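You operate a simulated robot arm through the tools that you are given. There is no shell and no other tool.

Carry out the task below with a simulated robot arm. There is one attempt and no reset: what you move stays moved.

## Task
Pump one 20 ml dose of detergent into the teal-band cup.
Fine: set the white knob before you pump; bring the slider back to the middle with the cup in it. Set down upright: what you pick out.

Only the result counts: the job must be done as asked and must still hold three seconds after the hand-in. Knocking over, shifting, dropping, spilling or breaking anything else fails it.

## Robot
A 7-joint arm with a two-finger parallel gripper, fixed in place. Base frame: the origin is at the foot of the arm, x ahead of it, y to its left, z up; the work surface is at about z = 0.8. Readings come in m, degrees, newtons and seconds.
Its first joint turns from -132.0 to 132.0 degrees. Payload 3.91 kg.
The TCP is the grasp point between the finger pads, 0.03 m short of the fingertips. In the tool frame z runs along the fingers and y along their closing line. The gripper opens to 0.11 m. The fingers are 0.02 m wide and 0.01 m thick; the gripper's body (0.048 by 0.112 m) begins 0.055 m behind the TCP.
Orientation is that of the tool frame in the base frame, as a unit quaternion [w, x, y, z]. With the fingers straight down and closing along the base's y, the tool's x points along the base's -x, its y along +y and its z along -z.

## Interface
- The arm moves only by the tool step_arm. Its argument "series" is a list of rows, each a list of 7 numbers: the shift along the tool's x, y, z in units of 40 mm (1.0 is 40 mm), then the turn, a rotation vector about the tool's x, y, z in units of 8 degrees (1.0 is 8 degrees), then the opening, from 0 (shut) to 1 (fully open). In form: [[tx, ty, tz, rx, ry, rz, grip], ...]. A call has 1 to 20 rows; each row shifts and turns the commanded pose from where the row before left it, along the tool's axes as they then stand. A call with a number of a shift or a turn outside -1 to 1 is refused whole. A row lasts 0.2 s, in which the tool goes at most 0.05 m and 8.6 degrees; a call with a longer step from one row to the next is refused whole, and so is a gripper value outside its range. Where a pose cannot be reached the arm comes as near as it can. A force on the tool above 60 N (or 10 N above the force at the start of the call, whichever is more), or a blocked arm, ends the call early, and 0.2 s more pass. Each finger travels about 0.108 m/s and halts on what it meets, pressing with about 45 N; the grip force reading is that of the motor and also rises with nothing between the fingers. The clock runs only during rows and for 0.2 s after the last one: add rows that do not move to give the fingers time. The reply holds the time, the measured pose of the TCP, the force on the tool along the base axes, the opening and the grip force, in the units named above and with some noise, with the torque about the TCP (base axes, N m) and any sound that the robot's microphone picked up, and new pictures: "views" is both (left out), scene, wrist or none.
- Cameras (640 x 400 px; columns grow to the right, rows downward): "scene" is fixed at [0.0499, 0.4996, 1.5693]; the picture's right is [-0.18, -0.98, 0.00], its down [-0.54, 0.10, -0.83] and it looks along [0.82, -0.15, -0.55] (base axes); focal length 366 px, centre (320, 200). "wrist" rides on the gripper at [0.072, 0.017, -0.103] in the tool frame; the picture's right is [-0.23, 0.97, 0.00], its down [-0.76, -0.18, -0.62] and it looks along [-0.61, -0.14, 0.78] (tool axes); focal length 222 px, centre (320, 200). There is no depth. A picture from a camera that has moved, and an enlarged one, comes with that camera's place and axes in the base frame and with its lens.
- inspect(camera, box): a new picture of the part [left, top, right, bottom] of that camera's present view, enlarged. The clock stands still meanwhile.
- finish_job(): hands the job in; it is judged then, once.

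Nothing tells you positions but the pictures and the camera data. Unless the task says otherwise, let go and move clear before handing in.

The tools are called after "Request:" by a JSON object that holds its "method" and its "body". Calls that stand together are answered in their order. step_arm: Moves the arm, as the interface text tells. Its arguments: {"type":"object","properties":{"series":{"type":"array","items":{"type":"array","items":{"type":"number"}}},"views":{"type":"string","enum":["both","scene","wrist","none"]}},"required":["series"]} The other tools are called the same way: inspect (camera, box) takes an enlarged picture of a part of a camera's view; finish_job () hands the job in.

At the start:

```text
time_s: 0.0
tcp_pos: [0.676, 0.1071, 1.2074]
tcp_rot: [0.0, 0.0, 1.0, 0.0]
wrist_force: [0.2, 0.5, 0.5]
moment: [-0.01, -0.01, 0.03]
finger_gap: 0.1098
grasp_force: 0.0
```

scene: 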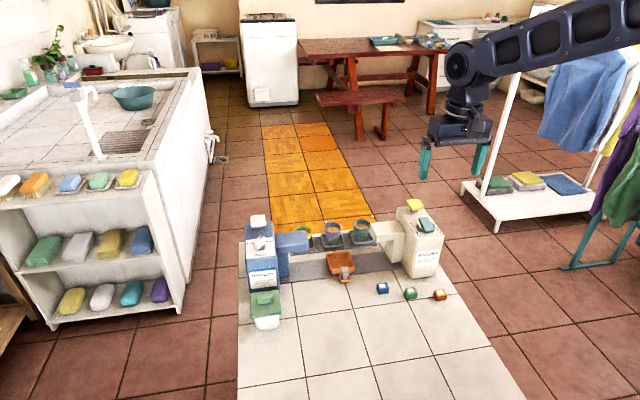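
wrist: 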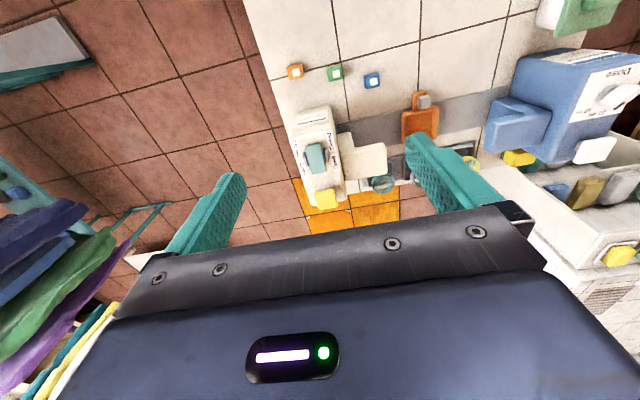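

I see a work surface with a blue dispenser at left, a white dispenser at right, three cups between them, an orange slider in front, and small coloured cubes. I'll zoom in on the details first.

Request:
{"method": "inspect", "body": {"camera": "scene", "box": [230, 180, 470, 330]}}

Request:
{"method": "inspect", "body": {"camera": "scene", "box": [290, 205, 390, 290]}}

Request:
{"method": "inspect", "body": {"camera": "scene", "box": [380, 190, 460, 290]}}

Request:
{"method": "inspect", "body": {"camera": "scene", "box": [235, 205, 325, 335]}}

Request:
{"method": "inspect", "body": {"camera": "wrist", "box": [270, 0, 640, 220]}}

```text
2.67 times, centred on (350, 255) of scene
camera zoom: at [0.0499, 0.4996, 1.5693], right [-0.18, -0.98, 0.0], down [-0.54, 0.1, -0.83], along [0.82, -0.15, -0.55], focal length 975 px, centre (240, 53)
```

zoom: 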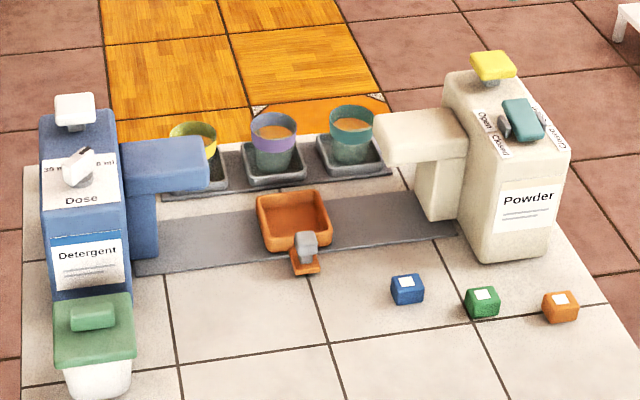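

```text
4.71 times, centred on (340, 248) of scene
camera zoom: at [0.0499, 0.4996, 1.5693], right [-0.18, -0.98, 0.0], down [-0.54, 0.1, -0.83], along [0.82, -0.15, -0.55], focal length 1721 px, centre (226, -24)
```

zoom: 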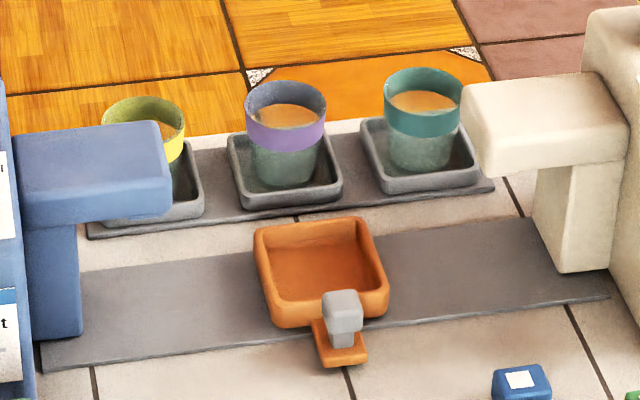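

```text
4.00 times, centred on (420, 240) of scene
camera zoom: at [0.0499, 0.4996, 1.5693], right [-0.18, -0.98, 0.0], down [-0.54, 0.1, -0.83], along [0.82, -0.15, -0.55], focal length 1463 px, centre (-80, 40)
```

zoom: 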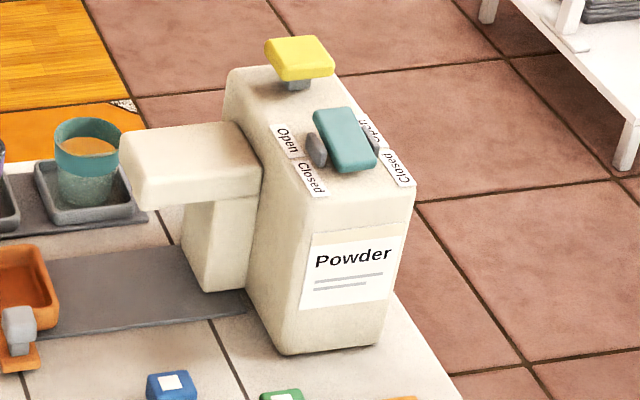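

```text
3.08 times, centred on (280, 270) of scene
camera zoom: at [0.0499, 0.4996, 1.5693], right [-0.18, -0.98, 0.0], down [-0.54, 0.1, -0.83], along [0.82, -0.15, -0.55], focal length 1126 px, centre (443, -15)
```

zoom: 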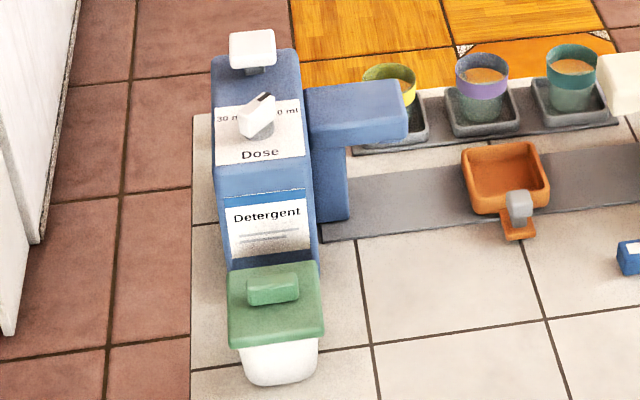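

```text
1.73 times, centred on (455, 110) of wrist
camera zoom: at [0.603, 0.1237, 1.3114], right [0.23, 0.97, 0.0], down [0.76, -0.18, 0.62], along [0.61, -0.14, -0.78], focal length 384 px, centre (86, 356)
```

zoom: 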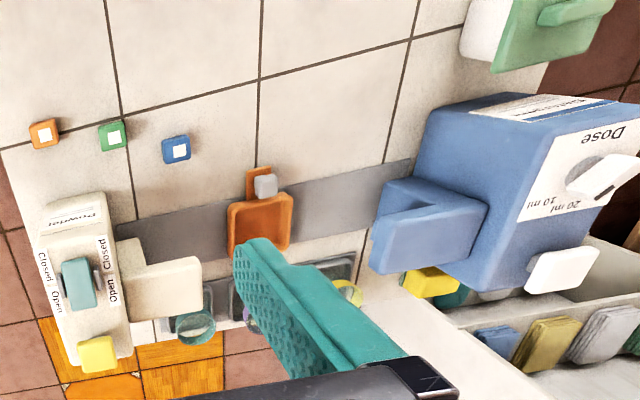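

The layout as I read it: cups at x≈0.93 with y≈0.20 (teal), 0.30 (purple) and 0.38 (yellow); slider carriage at about (0.83, 0.30); blue detergent dispenser at y≈0.53; powder dispenser at y≈0.07. Next I move the wrist camera over the detergent dispenser to read its knob.

Request:
{"method": "step_arm", "body": {"series": [[-0.05, 0.92, 0.2, 0, 0, 0, 1], [-0.05, 0.92, 0.2, 0, 0, 0, 1], [-0.05, 0.92, 0.2, 0, 0, 0, 1], [-0.05, 0.92, 0.2, 0, 0, 0, 1], [-0.05, 0.92, 0.2, 0, 0, 0, 1], [-0.05, 0.92, 0.2, 0, 0, 0, 1], [-0.05, 0.92, 0.2, 0, 0, 0, 1], [-0.05, 0.92, 0.2, 0, 0, 0, 1], [-0.05, 0.92, 0.2, 0, 0, 0, 1], [-0.05, 0.92, 0.2, 0, 0, 0, 1], [0, 0.6, 0.2, 0, 0, 0, 1], [0, 0, 0, 0, 0, 0, 1]], "views": "both"}}

```text
time_s: 2.6
tcp_pos: [0.6962, 0.5024, 1.1207]
tcp_rot: [0.0, 0.0, 1.0, 0.0]
wrist_force: [0.2, -0.6, 1.4]
moment: [0.0, 0.06, 0.04]
finger_gap: 0.11
grasp_force: 0.1
camera wrist: at [0.6236, 0.5181, 1.224], right [0.23, 0.97, 0.0], down [0.76, -0.18, 0.62], along [0.61, -0.14, -0.78], focal length 222 px, centre (320, 200)
```

scene: 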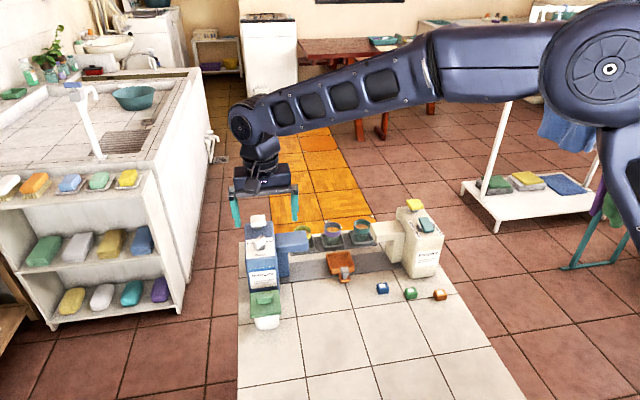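
wrist: 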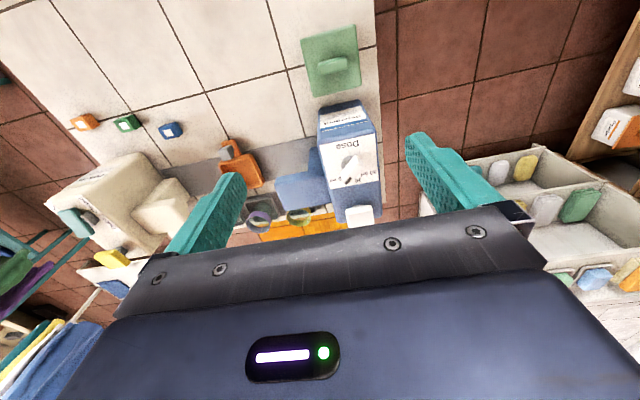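

Request:
{"method": "inspect", "body": {"camera": "wrist", "box": [290, 90, 400, 240]}}

Request:
{"method": "inspect", "body": {"camera": "wrist", "box": [320, 130, 385, 195]}}

Request:
{"method": "inspect", "body": {"camera": "scene", "box": [240, 210, 300, 290]}}

```text
2.67 times, centred on (345, 165) of wrist
camera zoom: at [0.6236, 0.5181, 1.224], right [0.23, 0.97, 0.0], down [0.76, -0.18, 0.62], along [0.61, -0.14, -0.78], focal length 592 px, centre (253, 293)
```

zoom: 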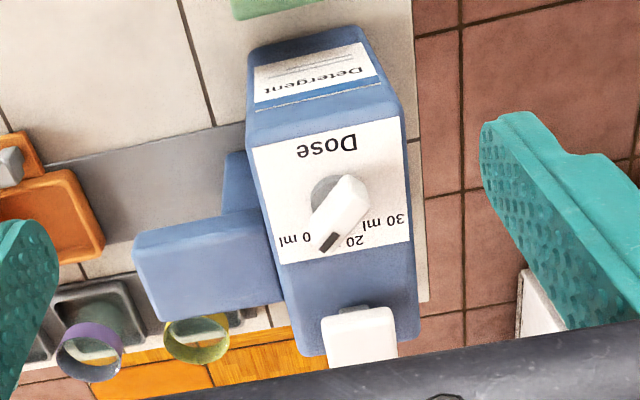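

```text
6.15 times, centred on (352, 162) of wrist
camera zoom: at [0.6236, 0.5181, 1.224], right [0.23, 0.97, 0.0], down [0.76, -0.18, 0.62], along [0.61, -0.14, -0.78], focal length 1367 px, centre (120, 431)
```

zoom: 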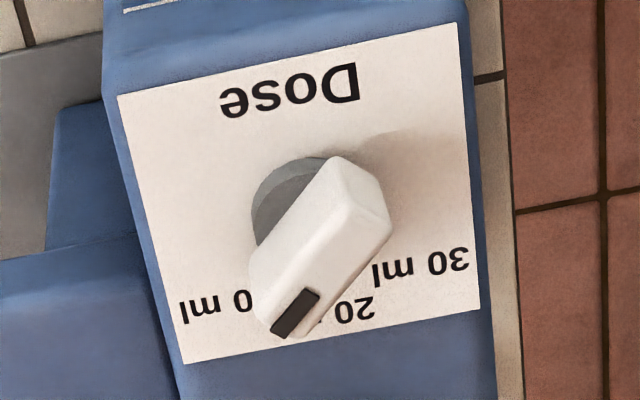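

```text
5.00 times, centred on (270, 250) of scene
camera zoom: at [0.0499, 0.4996, 1.5693], right [-0.18, -0.98, 0.0], down [-0.54, 0.1, -0.83], along [0.82, -0.15, -0.55], focal length 1829 px, centre (570, -50)
```

zoom: 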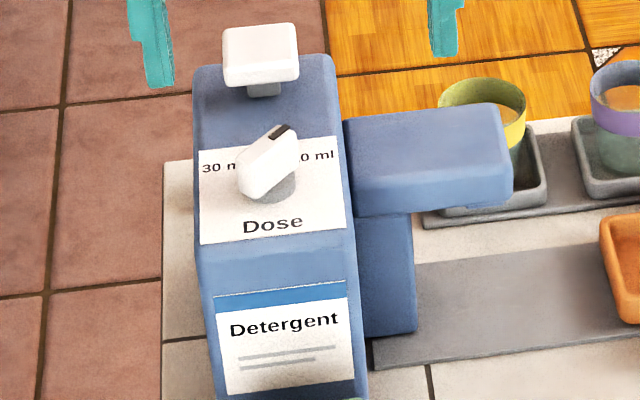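

The dose knob bar points between 10 and 20 ml, so I need its exact angle. I'll go closer with the wrist camera, staying above the dispenser.

Request:
{"method": "step_arm", "body": {"series": [[-0.35, 0.3, 0.8, 0, 0, 0, 1], [-0.35, 0.3, 0.8, 0, 0, 0, 1], [-0.3, 0.3, 0.8, 0, 0, 0, 1], [0, 0, 0, 0, 0, 0, 1]], "views": "wrist"}}

Request:
{"method": "inspect", "body": {"camera": "wrist", "box": [240, 100, 400, 220]}}

```text
time_s: 3.6
tcp_pos: [0.7351, 0.5353, 1.0254]
tcp_rot: [0.001, -0.001, 1.0, 0.0]
wrist_force: [0.4, -0.7, 0.0]
moment: [0.0, 0.03, 0.01]
finger_gap: 0.1101
grasp_force: 0.1
camera wrist: at [0.6624, 0.5527, 1.1284], right [0.23, 0.97, 0.0], down [0.76, -0.18, 0.62], along [0.61, -0.14, -0.78], focal length 222 px, centre (320, 200)
```

wrist: 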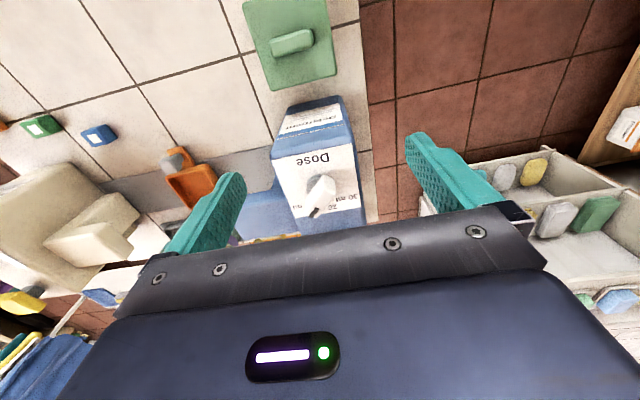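

```text
3.33 times, centred on (320, 160) of wrist
camera zoom: at [0.6624, 0.5527, 1.1284], right [0.23, 0.97, 0.0], down [0.76, -0.18, 0.62], along [0.61, -0.14, -0.78], focal length 740 px, centre (320, 333)
```

zoom: 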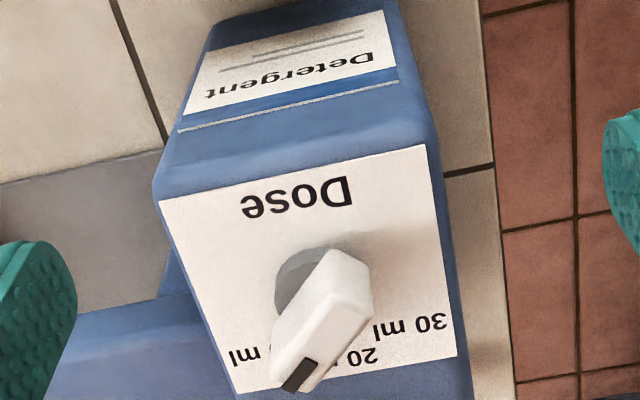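

Request:
{"method": "inspect", "body": {"camera": "wrist", "box": [285, 165, 365, 225]}}

Request:
{"method": "inspect", "body": {"camera": "scene", "box": [245, 225, 285, 255]}}

```text
6.67 times, centred on (325, 195) of wrist
camera zoom: at [0.6624, 0.5527, 1.1284], right [0.23, 0.97, 0.0], down [0.76, -0.18, 0.62], along [0.61, -0.14, -0.78], focal length 1481 px, centre (287, 233)
```

zoom: 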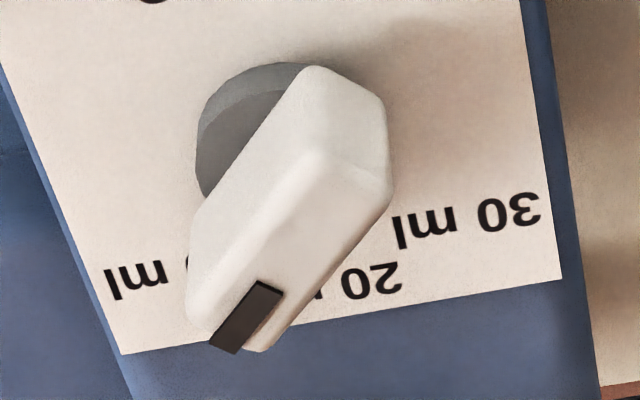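

```text
13.33 times, centred on (265, 240) of scene
camera zoom: at [0.0499, 0.4996, 1.5693], right [-0.18, -0.98, 0.0], down [-0.54, 0.1, -0.83], along [0.82, -0.15, -0.55], focal length 4877 px, centre (1053, -333)
```

zoom: 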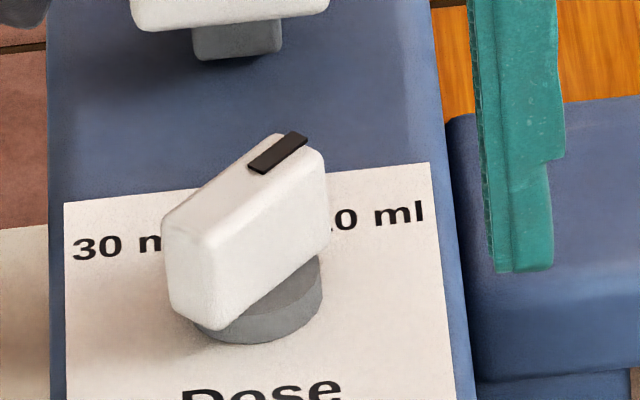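

The bar points about 45° off toward "10 ml", its axis is near (0.795, 0.522), and its top is at z≈0.97. I'll go above it and turn the gripper 45° so the fingers close across the bar.

Request:
{"method": "step_arm", "body": {"series": [[-0.75, -0.16, -0.25, 0, 0, 0, 0.6], [-0.75, -0.16, -0.25, 0, 0, 0, 0.6], [0, 0, 0, 0, 0, 0.9375, 0.6], [0, 0, 0, 0, 0, 0.9375, 0.6], [0, 0, 0, 0, 0, 0.9375, 0.6], [0, 0, 0, 0, 0, 0.9375, 0.6], [0, 0, 0, 0, 0, 0.9375, 0.6], [0, 0, 0, 0, 0, 0.9375, 0.6], [0, 0, 0, 0, 0, 0, 0.6], [0, 0, 0, 0, 0, 0, 0.6]], "views": "both"}}

Request:
{"method": "inspect", "body": {"camera": "scene", "box": [235, 200, 315, 260]}}

Request:
{"method": "inspect", "body": {"camera": "wrist", "box": [200, 130, 440, 280]}}

```text
time_s: 5.8
tcp_pos: [0.7953, 0.5217, 1.0429]
tcp_rot: [0.001, 0.384, 0.923, 0.0]
wrist_force: [-0.1, -0.2, -0.3]
moment: [0.0, -0.01, 0.0]
finger_gap: 0.0661
grasp_force: 0.1
camera wrist: at [0.7561, 0.585, 1.1473], right [0.85, 0.53, 0.0], down [0.41, -0.66, 0.62], along [0.33, -0.53, -0.78], focal length 222 px, centre (320, 200)
```

scene: 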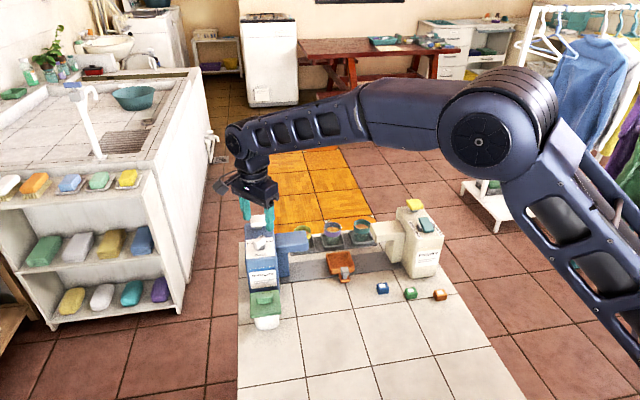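
wrist: 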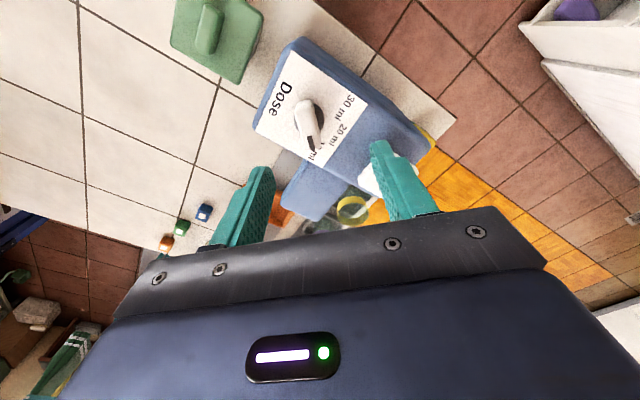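

```text
6.67 times, centred on (275, 230) of scene
camera zoom: at [0.0499, 0.4996, 1.5693], right [-0.18, -0.98, 0.0], down [-0.54, 0.1, -0.83], along [0.82, -0.15, -0.55], focal length 2439 px, centre (620, 0)
```

zoom: 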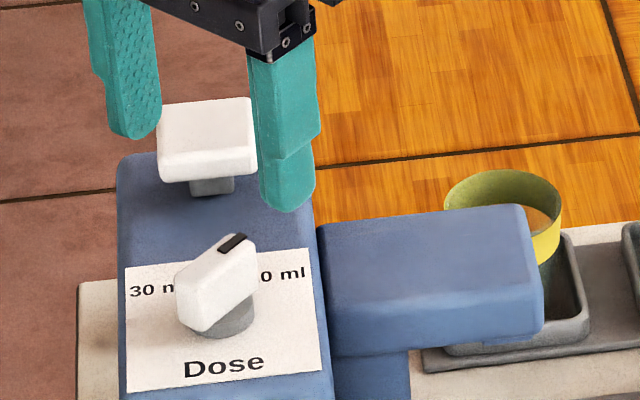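

```text
2.67 times, centred on (320, 205) of wrist
camera zoom: at [0.7561, 0.585, 1.1473], right [0.85, 0.53, 0.0], down [0.41, -0.66, 0.62], along [0.33, -0.53, -0.78], focal length 592 px, centre (320, 187)
```

zoom: 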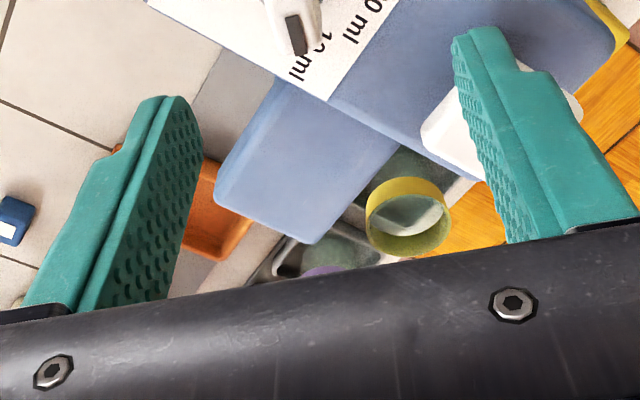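

Request:
{"method": "inspect", "body": {"camera": "wrist", "box": [250, 70, 378, 150]}}

```text
5.00 times, centred on (314, 110) of wrist
camera zoom: at [0.7561, 0.585, 1.1473], right [0.85, 0.53, 0.0], down [0.41, -0.66, 0.62], along [0.33, -0.53, -0.78], focal length 1111 px, centre (350, 650)
```

zoom: 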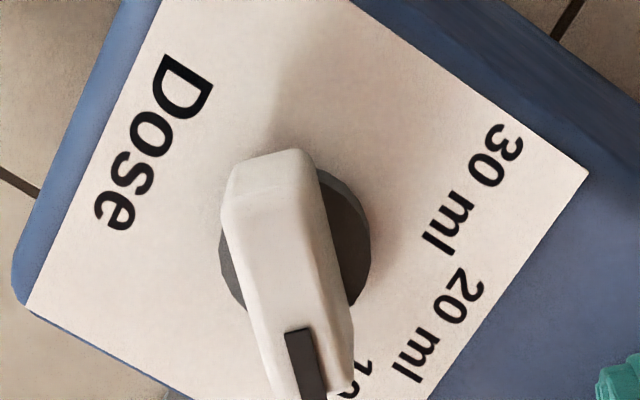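

Triangulating with both views puts the knob axis near (0.785, 0.522), the panel at z≈0.943 and the bar top at z≈0.975. I'll shift onto the axis and lower the open fingers around the bar.

Request:
{"method": "step_arm", "body": {"series": [[0.187, -0.178, 0, 0, 0, 0, 0.5], [0, 0, 0.45, 0, 0, 0, 0.5], [0, 0, 0.45, 0, 0, 0, 0.5], [0, 0, 0.42, 0, 0, 0, 0.5], [0, 0, 0, 0, 0, 0, 0.5]], "views": "both"}}

Request:
{"method": "inspect", "body": {"camera": "scene", "box": [235, 200, 315, 260]}}

Request:
{"method": "inspect", "body": {"camera": "wrist", "box": [220, 90, 420, 215]}}

```text
time_s: 7.0
tcp_pos: [0.7838, 0.5218, 0.9915]
tcp_rot: [-0.001, 0.383, 0.924, 0.001]
wrist_force: [-0.9, 0.0, -0.2]
moment: [0.04, -0.02, 0.03]
finger_gap: 0.0552
grasp_force: 0.0
camera wrist: at [0.7461, 0.5846, 1.0952], right [0.85, 0.53, 0.0], down [0.41, -0.66, 0.62], along [0.33, -0.53, -0.78], focal length 222 px, centre (320, 200)
```

scene: 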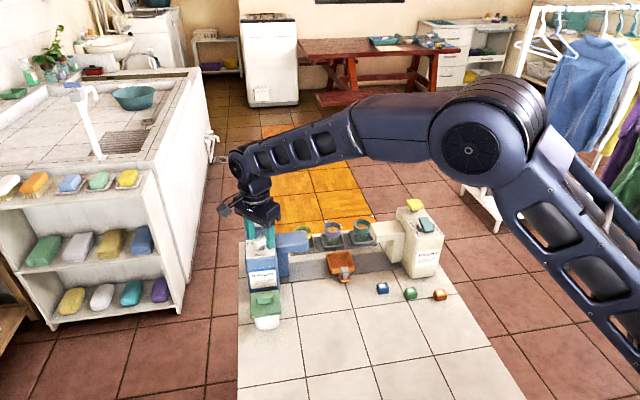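
wrist: 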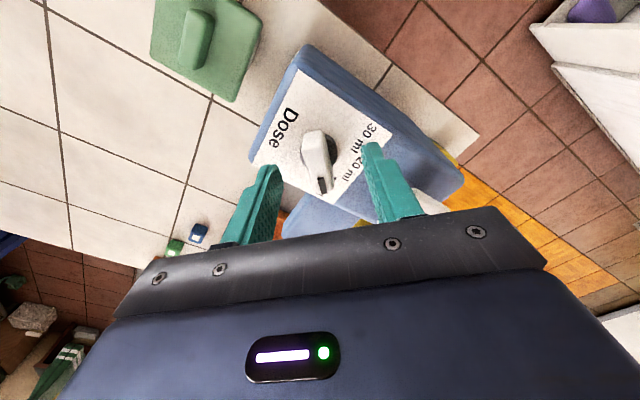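

```text
6.67 times, centred on (275, 230) of scene
camera zoom: at [0.0499, 0.4996, 1.5693], right [-0.18, -0.98, 0.0], down [-0.54, 0.1, -0.83], along [0.82, -0.15, -0.55], focal length 2439 px, centre (620, 0)
```

zoom: 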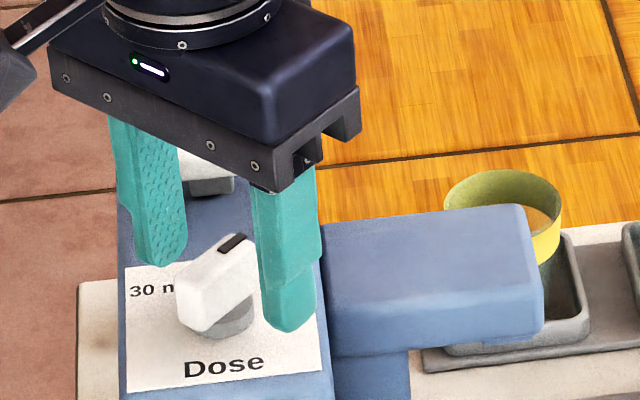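

```text
3.20 times, centred on (320, 152) of wrist
camera zoom: at [0.7461, 0.5846, 1.0952], right [0.85, 0.53, 0.0], down [0.41, -0.66, 0.62], along [0.33, -0.53, -0.78], focal length 711 px, centre (320, 352)
```

zoom: 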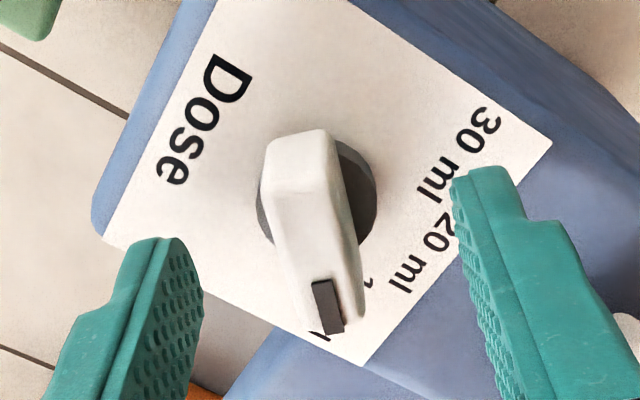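

The fingers straddle the bar, with the tool axis near its centre. I close on it now.

Request:
{"method": "step_arm", "body": {"series": [[0, 0, 0, 0, 0, 0, 0.3], [0, 0, 0, 0, 0, 0, 0.15], [0, 0, 0, 0, 0, 0, 0.1], [0, 0, 0, 0, 0, 0, 0.1]], "views": "both"}}

Request:
{"method": "inspect", "body": {"camera": "wrist", "box": [220, 90, 420, 215]}}

```text
time_s: 8.0
tcp_pos: [0.7857, 0.5215, 0.9917]
tcp_rot: [-0.001, 0.383, 0.924, 0.0]
wrist_force: [4.1, 4.4, -1.0]
moment: [0.12, -0.04, 0.0]
finger_gap: 0.014
grasp_force: 45.8
camera wrist: at [0.7463, 0.5848, 1.0952], right [0.85, 0.53, 0.0], down [0.41, -0.66, 0.62], along [0.33, -0.53, -0.78], focal length 222 px, centre (320, 200)
```

scene: 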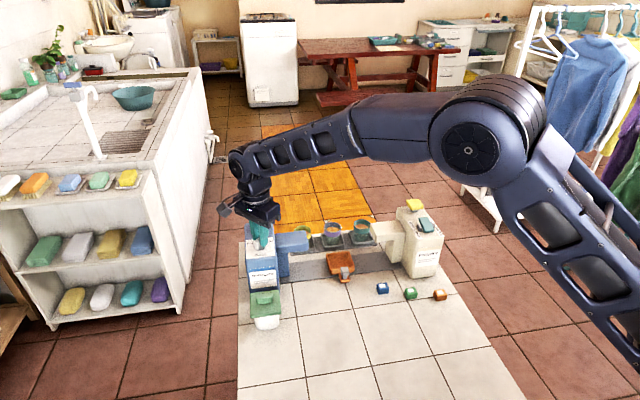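
wrist: 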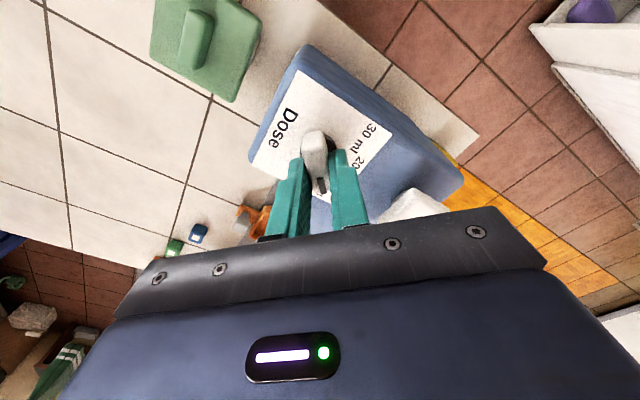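

```text
3.20 times, centred on (320, 152) of wrist
camera zoom: at [0.7463, 0.5848, 1.0952], right [0.85, 0.53, 0.0], down [0.41, -0.66, 0.62], along [0.33, -0.53, -0.78], focal length 711 px, centre (320, 352)
```

zoom: 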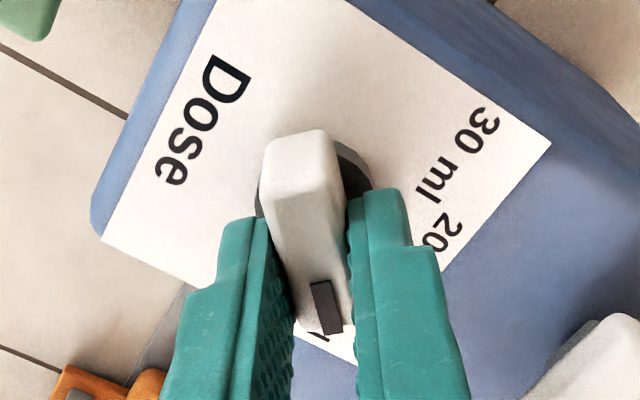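

Request:
{"method": "step_arm", "body": {"series": [[0, 0, 0, 0, 0, -0.75, 0.1], [0, 0, 0, 0, 0, -0.75, 0.1], [0, 0, 0, 0, 0, -0.75, 0.1], [0, 0, 0, 0, 0, 0, 0.1]], "views": "wrist"}}

Request:
{"method": "inspect", "body": {"camera": "wrist", "box": [220, 90, 420, 215]}}

```text
time_s: 9.0
tcp_pos: [0.7858, 0.523, 0.9921]
tcp_rot: [0.001, 0.234, 0.972, 0.0]
wrist_force: [13.4, 13.5, 7.2]
moment: [-0.05, -0.52, -0.07]
finger_gap: 0.0136
grasp_force: 45.0
camera wrist: at [0.7292, 0.5705, 1.0952], right [0.64, 0.77, 0.0], down [0.6, -0.5, 0.62], along [0.48, -0.4, -0.78], focal length 222 px, centre (320, 200)
```

wrist: 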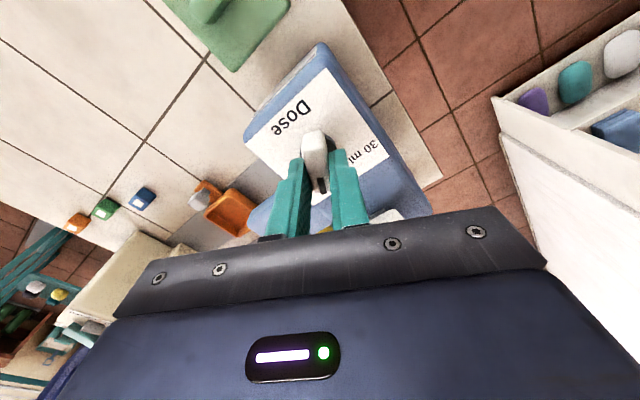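

```text
3.20 times, centred on (320, 152) of wrist
camera zoom: at [0.7292, 0.5705, 1.0952], right [0.64, 0.77, 0.0], down [0.6, -0.5, 0.62], along [0.48, -0.4, -0.78], focal length 711 px, centre (320, 352)
```

zoom: 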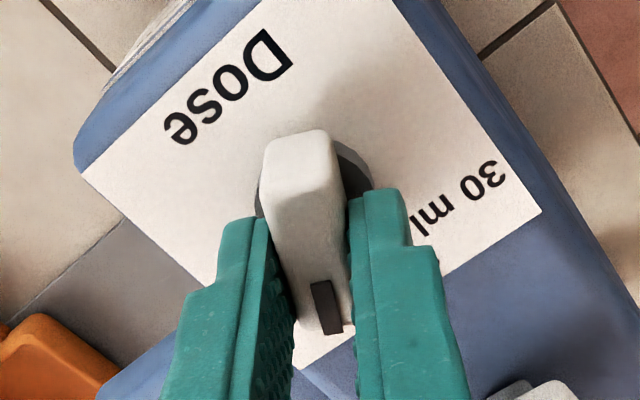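

Request:
{"method": "step_arm", "body": {"series": [[-0.01, 0.05, 0, 0, 0, -0.846, 0.1], [0, 0, 0, 0, 0, -0.846, 0.1], [0, 0, 0, 0, 0, -0.846, 0.1], [0, 0, 0, 0, 0, -0.846, 0.1], [0, 0, 0, 0, 0, 0, 0.1], [0, 0, 0, 0, 0, 0, 0.1]], "views": "wrist"}}

Request:
{"method": "inspect", "body": {"camera": "wrist", "box": [220, 90, 420, 215]}}

Request:
{"method": "inspect", "body": {"camera": "scene", "box": [235, 200, 315, 260]}}

```text
time_s: 10.4
tcp_pos: [0.7873, 0.5245, 0.9919]
tcp_rot: [0.001, -0.001, 1.0, 0.0]
wrist_force: [8.8, 16.9, 9.8]
moment: [0.31, -1.02, -0.06]
finger_gap: 0.014
grasp_force: 45.5
camera wrist: at [0.7142, 0.5413, 1.0951], right [0.23, 0.97, 0.0], down [0.76, -0.18, 0.62], along [0.61, -0.14, -0.78], focal length 222 px, centre (320, 200)
```

wrist: 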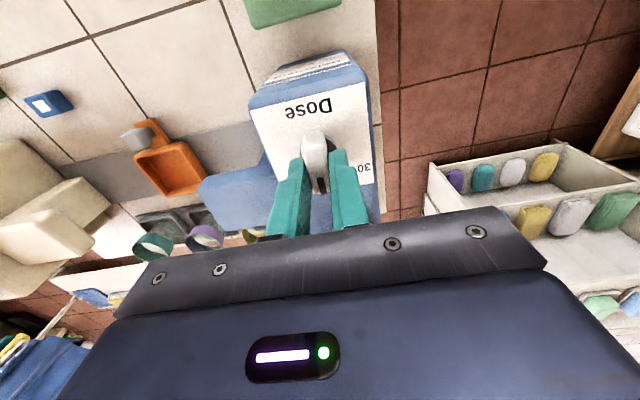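

```text
3.20 times, centred on (320, 152) of wrist
camera zoom: at [0.7142, 0.5413, 1.0951], right [0.23, 0.97, 0.0], down [0.76, -0.18, 0.62], along [0.61, -0.14, -0.78], focal length 711 px, centre (320, 352)
```

zoom: 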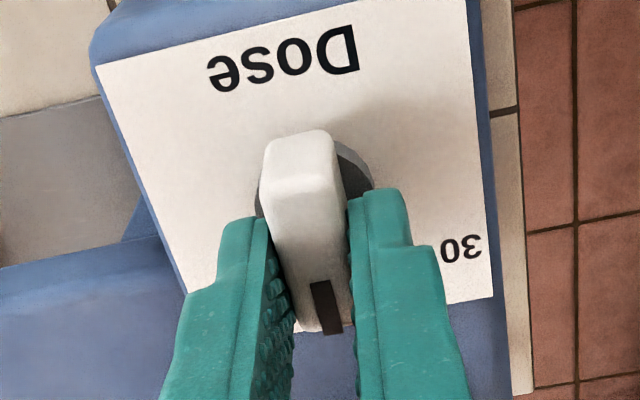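

```text
6.67 times, centred on (275, 230) of scene
camera zoom: at [0.0499, 0.4996, 1.5693], right [-0.18, -0.98, 0.0], down [-0.54, 0.1, -0.83], along [0.82, -0.15, -0.55], focal length 2439 px, centre (620, 0)
```

zoom: 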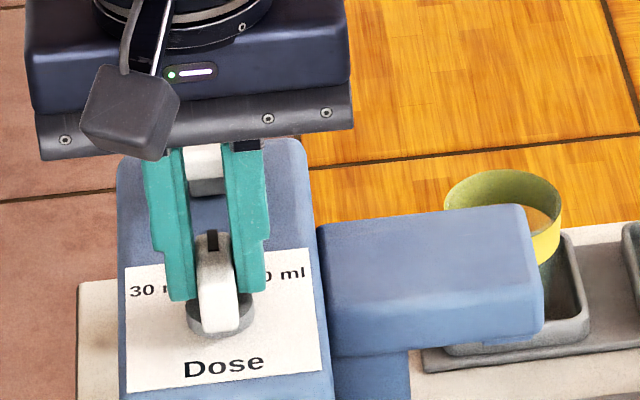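

The bar now lies along +x toward "20 ml". I'll release it, lift straight up and check.

Request:
{"method": "step_arm", "body": {"series": [[0, 0, 0, 0, 0, 0, 0.45], [0, 0, 0, 0, 0, 0, 0.45], [0, 0, -0.5, 0, 0, 0, 0.45], [0, 0, -0.9, 0, 0, 0, 0.45], [0.6, 0, -0.7, 0, 0, 0, 0.45], [0.9, 0, 0, 0, 0, 0, 0.45], [0.9, 0, 0, 0, 0, 0, 0.45], [0, 0, 0, 0, 0, 0, 0.45]], "views": "wrist"}}

Request:
{"method": "inspect", "body": {"camera": "wrist", "box": [270, 110, 390, 230]}}

Request:
{"method": "inspect", "body": {"camera": "scene", "box": [235, 210, 305, 260]}}

```text
time_s: 12.2
tcp_pos: [0.6887, 0.5251, 1.0741]
tcp_rot: [0.0, -0.001, 1.0, 0.0]
wrist_force: [0.2, 0.1, -0.6]
moment: [-0.02, -0.05, 0.02]
finger_gap: 0.0495
grasp_force: 0.0
camera wrist: at [0.6168, 0.541, 1.1783], right [0.23, 0.97, 0.0], down [0.76, -0.18, 0.62], along [0.61, -0.14, -0.78], focal length 222 px, centre (320, 200)
```

wrist: 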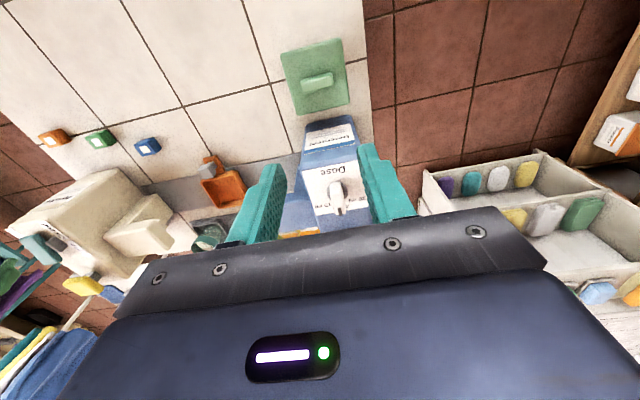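

```text
3.33 times, centred on (330, 170) of wrist
camera zoom: at [0.6168, 0.541, 1.1783], right [0.23, 0.97, 0.0], down [0.76, -0.18, 0.62], along [0.61, -0.14, -0.78], focal length 740 px, centre (287, 300)
```

zoom: 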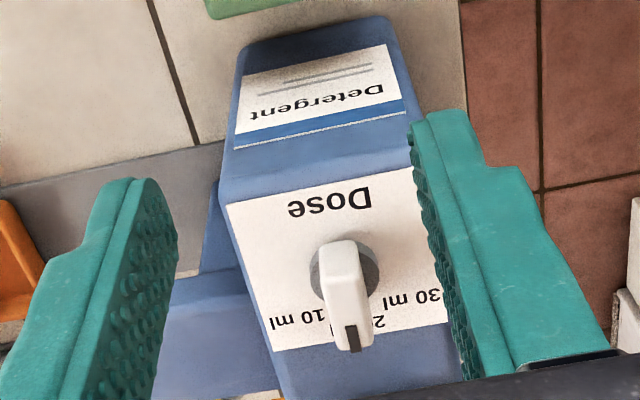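

```text
8.00 times, centred on (270, 235) of scene
camera zoom: at [0.0499, 0.4996, 1.5693], right [-0.18, -0.98, 0.0], down [-0.54, 0.1, -0.83], along [0.82, -0.15, -0.55], focal length 2926 px, centre (720, -80)
```

zoom: 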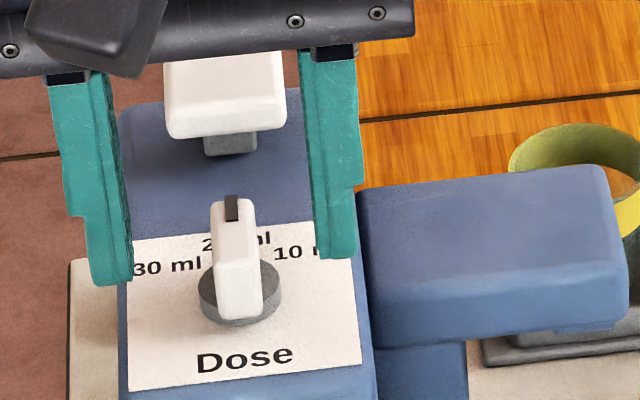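

The knob now points at "20 ml". Next I move over to look closely at the teal cup and the slider.

Request:
{"method": "step_arm", "body": {"series": [[-0.22, -0.8875, 0, 0, 0, 0, 0.8], [-0.22, -0.8875, 0, 0, 0, 0, 0.8], [-0.22, -0.8875, 0, 0, 0, 0, 0.8], [-0.22, -0.8875, 0, 0, 0, 0, 0.8], [-0.22, -0.8875, 0, 0, 0, 0, 0.8], [-0.22, -0.8875, 0, 0, 0, 0, 0.8], [-0.22, -0.8875, 0, 0, 0, 0, 0.8], [-0.22, -0.8875, 0, 0, 0, 0, 0.8], [0, 0, 0, 0, 0, 0, 0.8]], "views": "both"}}

Request:
{"method": "inspect", "body": {"camera": "wrist", "box": [220, 90, 440, 230]}}

Request:
{"method": "inspect", "body": {"camera": "scene", "box": [300, 205, 400, 270]}}

```text
time_s: 14.2
tcp_pos: [0.7601, 0.2404, 1.0765]
tcp_rot: [0.0, -0.002, 1.0, 0.0]
wrist_force: [0.5, 0.4, -1.2]
moment: [0.0, -0.03, 0.0]
finger_gap: 0.088
grasp_force: 0.2
camera wrist: at [0.689, 0.2558, 1.1797], right [0.23, 0.97, 0.0], down [0.76, -0.18, 0.62], along [0.61, -0.14, -0.78], focal length 222 px, centre (320, 200)
```

scene: 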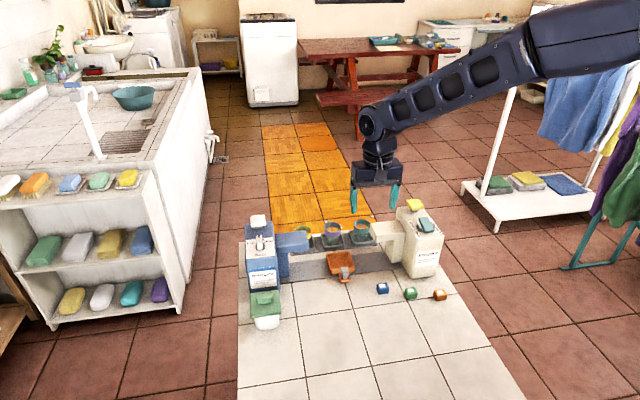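
wrist: 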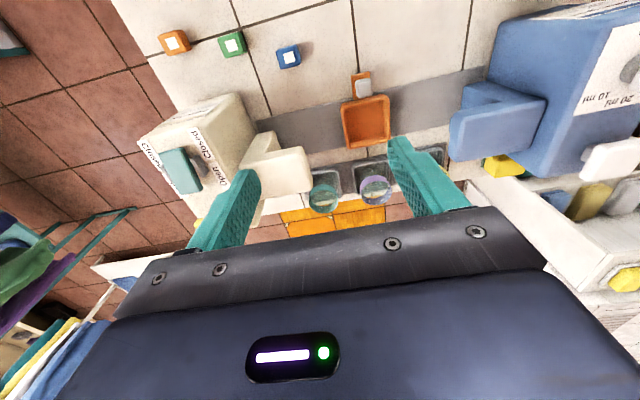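

```text
2.86 times, centred on (330, 160) of wrist
camera zoom: at [0.689, 0.2558, 1.1797], right [0.23, 0.97, 0.0], down [0.76, -0.18, 0.62], along [0.61, -0.14, -0.78], focal length 635 px, centre (291, 314)
```

zoom: 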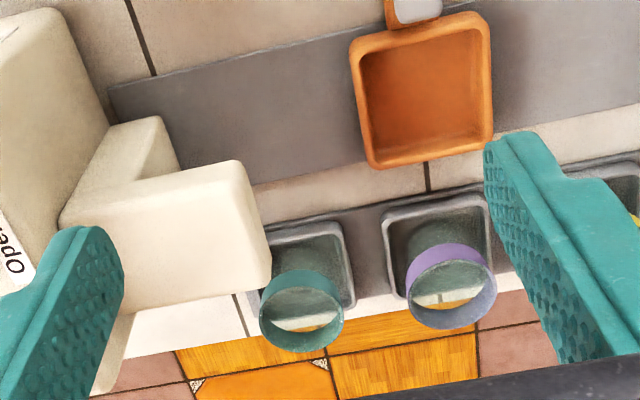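

```text
6.15 times, centred on (350, 238) of scene
camera zoom: at [0.0499, 0.4996, 1.5693], right [-0.18, -0.98, 0.0], down [-0.54, 0.1, -0.83], along [0.82, -0.15, -0.55], focal length 2251 px, centre (135, -31)
```

zoom: 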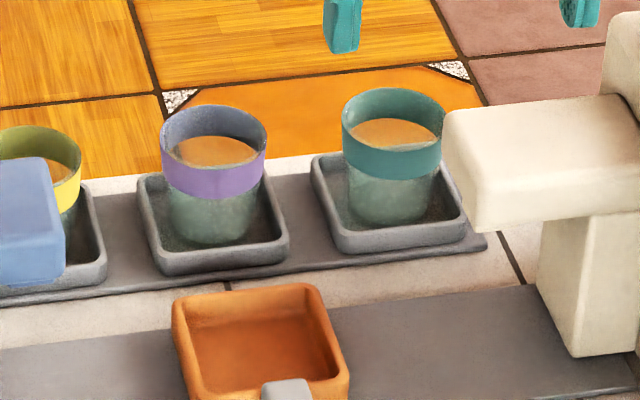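

The cups are clear plastic with coloured bands; I place the teal cup's centre at about (0.936, 0.2045) with its rim at z≈0.87. I'll turn the hand 25° so the wrist camera clears the powder spout, then hover above the cup.

Request:
{"method": "step_arm", "body": {"series": [[0, 0, 0, 0, 0, 0.78125, 0.75], [0, 0, 0, 0, 0, 0.78125, 0.75], [0, 0, 0, 0, 0, 0.78125, 0.75], [0, 0, 0, 0, 0, 0.78125, 0.75], [-0.873, 0.209, 0.3, 0, 0, 0, 0.75], [-0.873, 0.209, 0.3, 0, 0, 0, 0.75], [-0.873, 0.209, 0.3, 0, 0, 0, 0.75], [-0.873, 0.209, 0.3, 0, 0, 0, 0.75], [-0.873, 0.209, 0.3, 0, 0, 0, 0.75], [0, 0, 0.8, 0, 0, 0, 0.75], [0, 0, 0, 0, 0, 0, 0.75], [0, 0, 0, 0, 0, 0, 0.75]], "views": "both"}}

Request:
{"method": "inspect", "body": {"camera": "wrist", "box": [200, 90, 440, 240]}}

Request:
{"method": "inspect", "body": {"camera": "scene", "box": [310, 180, 430, 260]}}

```text
time_s: 16.8
tcp_pos: [0.9346, 0.2058, 0.9826]
tcp_rot: [0.001, 0.215, 0.977, 0.001]
wrist_force: [-0.4, 0.5, -0.3]
moment: [-0.03, 0.02, 0.0]
finger_gap: 0.0827
grasp_force: 0.0
camera wrist: at [0.8763, 0.2506, 1.0861], right [0.62, 0.79, 0.0], down [0.62, -0.48, 0.62], along [0.49, -0.38, -0.78], focal length 222 px, centre (320, 200)
```

scene: 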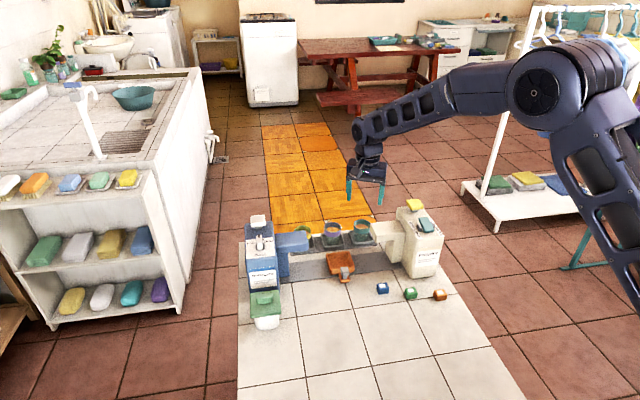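
wrist: 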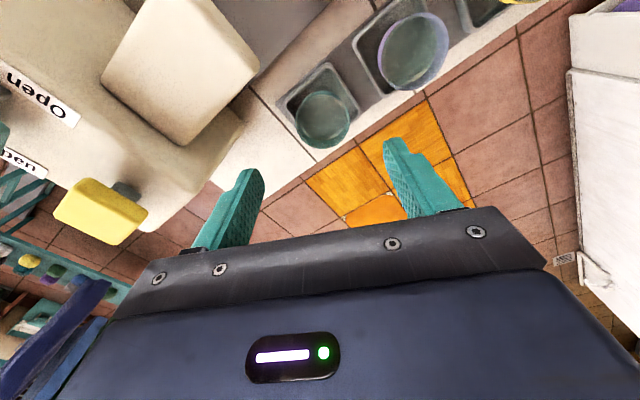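

```text
2.67 times, centred on (320, 165) of wrist
camera zoom: at [0.8763, 0.2506, 1.0861], right [0.62, 0.79, 0.0], down [0.62, -0.48, 0.62], along [0.49, -0.38, -0.78], focal length 592 px, centre (320, 293)
```

zoom: 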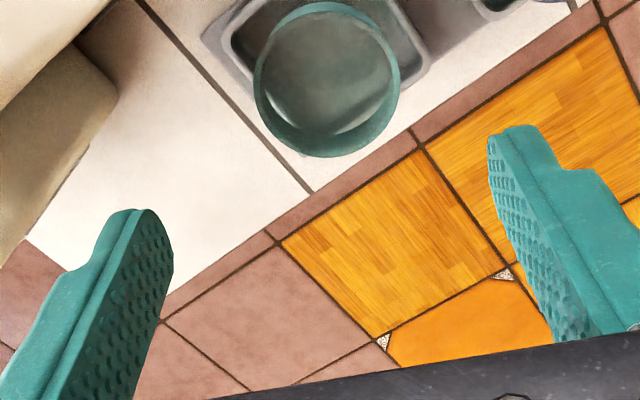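

```text
5.00 times, centred on (370, 220) of scene
camera zoom: at [0.0499, 0.4996, 1.5693], right [-0.18, -0.98, 0.0], down [-0.54, 0.1, -0.83], along [0.82, -0.15, -0.55], focal length 1829 px, centre (70, 100)
```

zoom: 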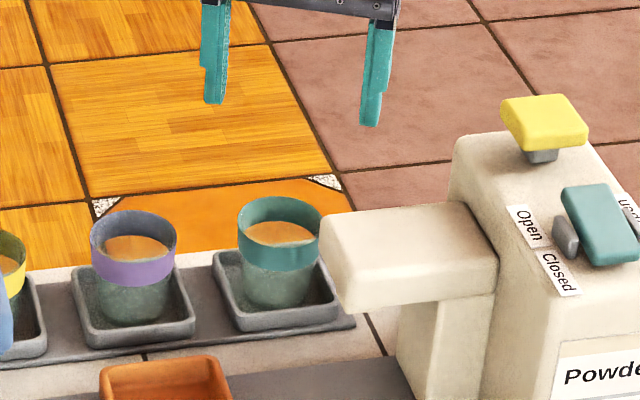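

Request:
{"method": "step_arm", "body": {"series": [[-0.068, 0.023, 0.5, 0, 0, 0, 0.75], [0, 0, 0.7, 0, 0, 0, 0.75], [0, 0, 0.6, 0, 0, 0, 0.75], [0, 0, 0.4, 0, 0, 0, 0.75], [0, 0, 0.3, 0, 0, 0, 0.75], [0, 0, 0, 0, 0, 0, 0.75]], "views": "both"}}

Request:
{"method": "inspect", "body": {"camera": "wrist", "box": [200, 90, 440, 240]}}

Request:
{"method": "inspect", "body": {"camera": "scene", "box": [310, 180, 430, 260]}}

```text
time_s: 18.2
tcp_pos: [0.9397, 0.2021, 0.8808]
tcp_rot: [0.001, 0.215, 0.977, -0.001]
wrist_force: [0.2, -0.3, 0.3]
moment: [0.02, -0.01, -0.01]
finger_gap: 0.0825
grasp_force: 0.1
camera wrist: at [0.8812, 0.2496, 0.9854], right [0.62, 0.79, 0.0], down [0.62, -0.48, 0.62], along [0.49, -0.38, -0.78], focal length 222 px, centre (320, 200)
```

scene: 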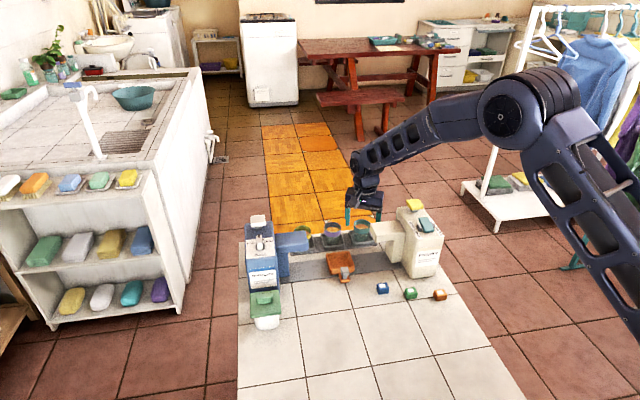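
wrist: 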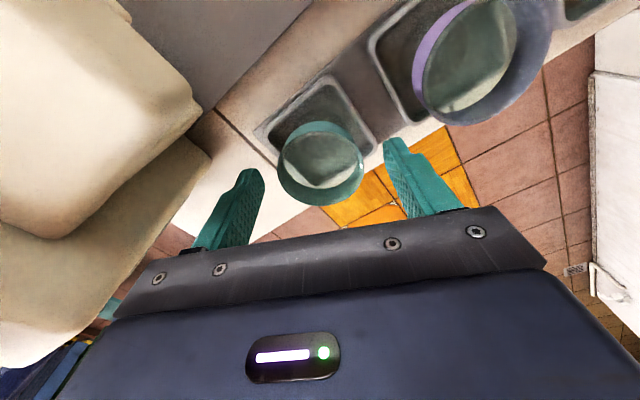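

```text
2.67 times, centred on (320, 165) of wrist
camera zoom: at [0.8812, 0.2496, 0.9854], right [0.62, 0.79, 0.0], down [0.62, -0.48, 0.62], along [0.49, -0.38, -0.78], focal length 592 px, centre (320, 293)
```

zoom: 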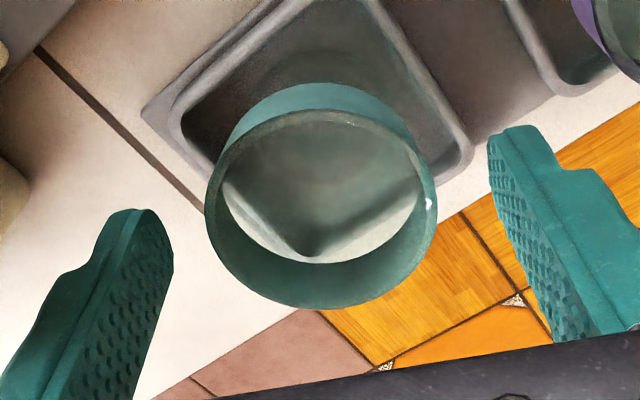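

```text
5.00 times, centred on (370, 220) of scene
camera zoom: at [0.0499, 0.4996, 1.5693], right [-0.18, -0.98, 0.0], down [-0.54, 0.1, -0.83], along [0.82, -0.15, -0.55], focal length 1829 px, centre (70, 100)
```

zoom: 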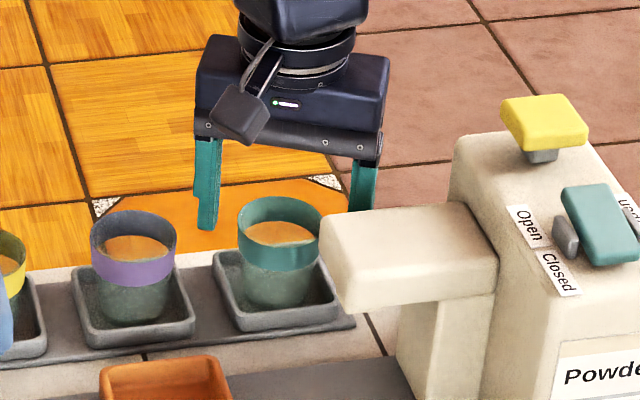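

The cup sits between the fingers, about 2 mm toward the camera from the tool axis. I'll correct that, go down a little more and close gently on the band.

Request:
{"method": "step_arm", "body": {"series": [[0.05, 0, 0.37, 0, 0, 0, 0.75], [0, 0, 0, 0, 0, 0, 0.6], [0, 0, 0, 0, 0, 0, 0.52], [0, 0, 0, 0, 0, 0, 0.48], [0, 0, 0, 0, 0, 0, 0.46], [0, 0, 0, 0, 0, 0, 0.45]], "views": "both"}}

Request:
{"method": "inspect", "body": {"camera": "wrist", "box": [200, 90, 440, 240]}}

Request:
{"method": "inspect", "body": {"camera": "scene", "box": [310, 180, 430, 260]}}

```text
time_s: 19.6
tcp_pos: [0.9381, 0.2053, 0.8659]
tcp_rot: [0.0, 0.215, 0.977, 0.0]
wrist_force: [-0.4, 0.8, -0.2]
moment: [-0.02, 0.01, 0.03]
finger_gap: 0.0517
grasp_force: 45.2
camera wrist: at [0.8794, 0.2508, 0.9709], right [0.62, 0.79, 0.0], down [0.62, -0.48, 0.62], along [0.49, -0.38, -0.78], focal length 222 px, centre (320, 200)
```

scene: 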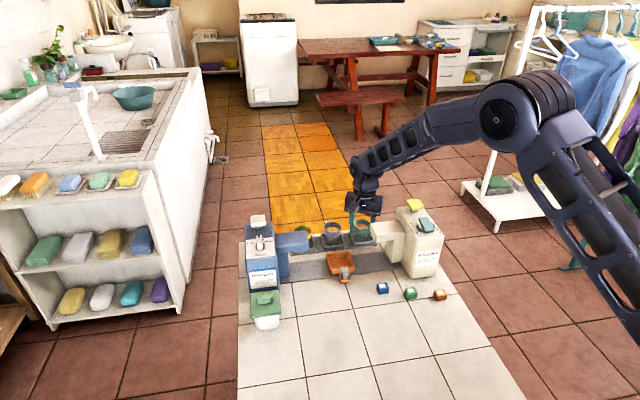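
wrist: 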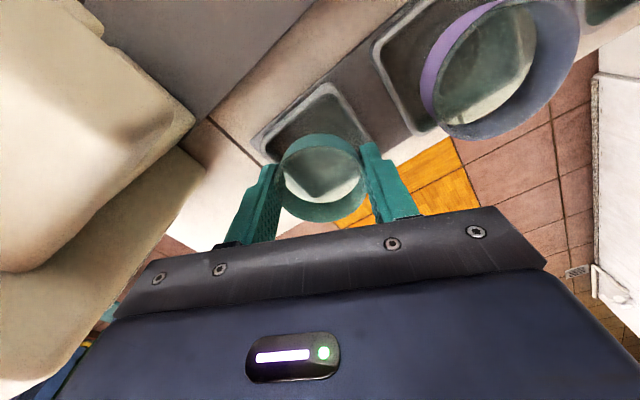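

```text
2.67 times, centred on (320, 165) of wrist
camera zoom: at [0.8794, 0.2508, 0.9709], right [0.62, 0.79, 0.0], down [0.62, -0.48, 0.62], along [0.49, -0.38, -0.78], focal length 592 px, centre (320, 293)
```

zoom: 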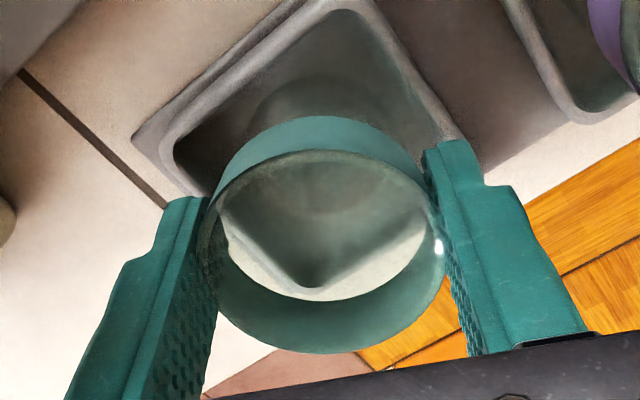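

```text
5.00 times, centred on (370, 220) of scene
camera zoom: at [0.0499, 0.4996, 1.5693], right [-0.18, -0.98, 0.0], down [-0.54, 0.1, -0.83], along [0.82, -0.15, -0.55], focal length 1829 px, centre (70, 100)
```

zoom: 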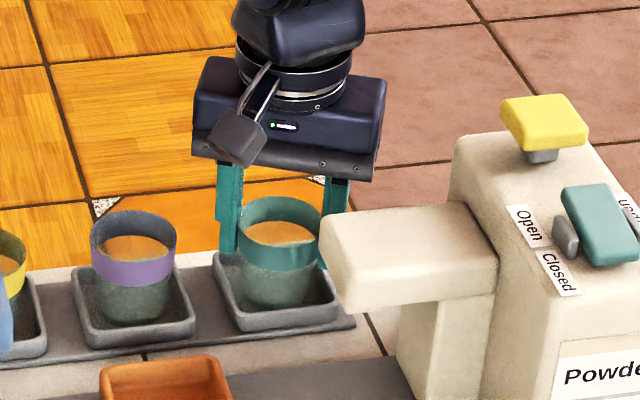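

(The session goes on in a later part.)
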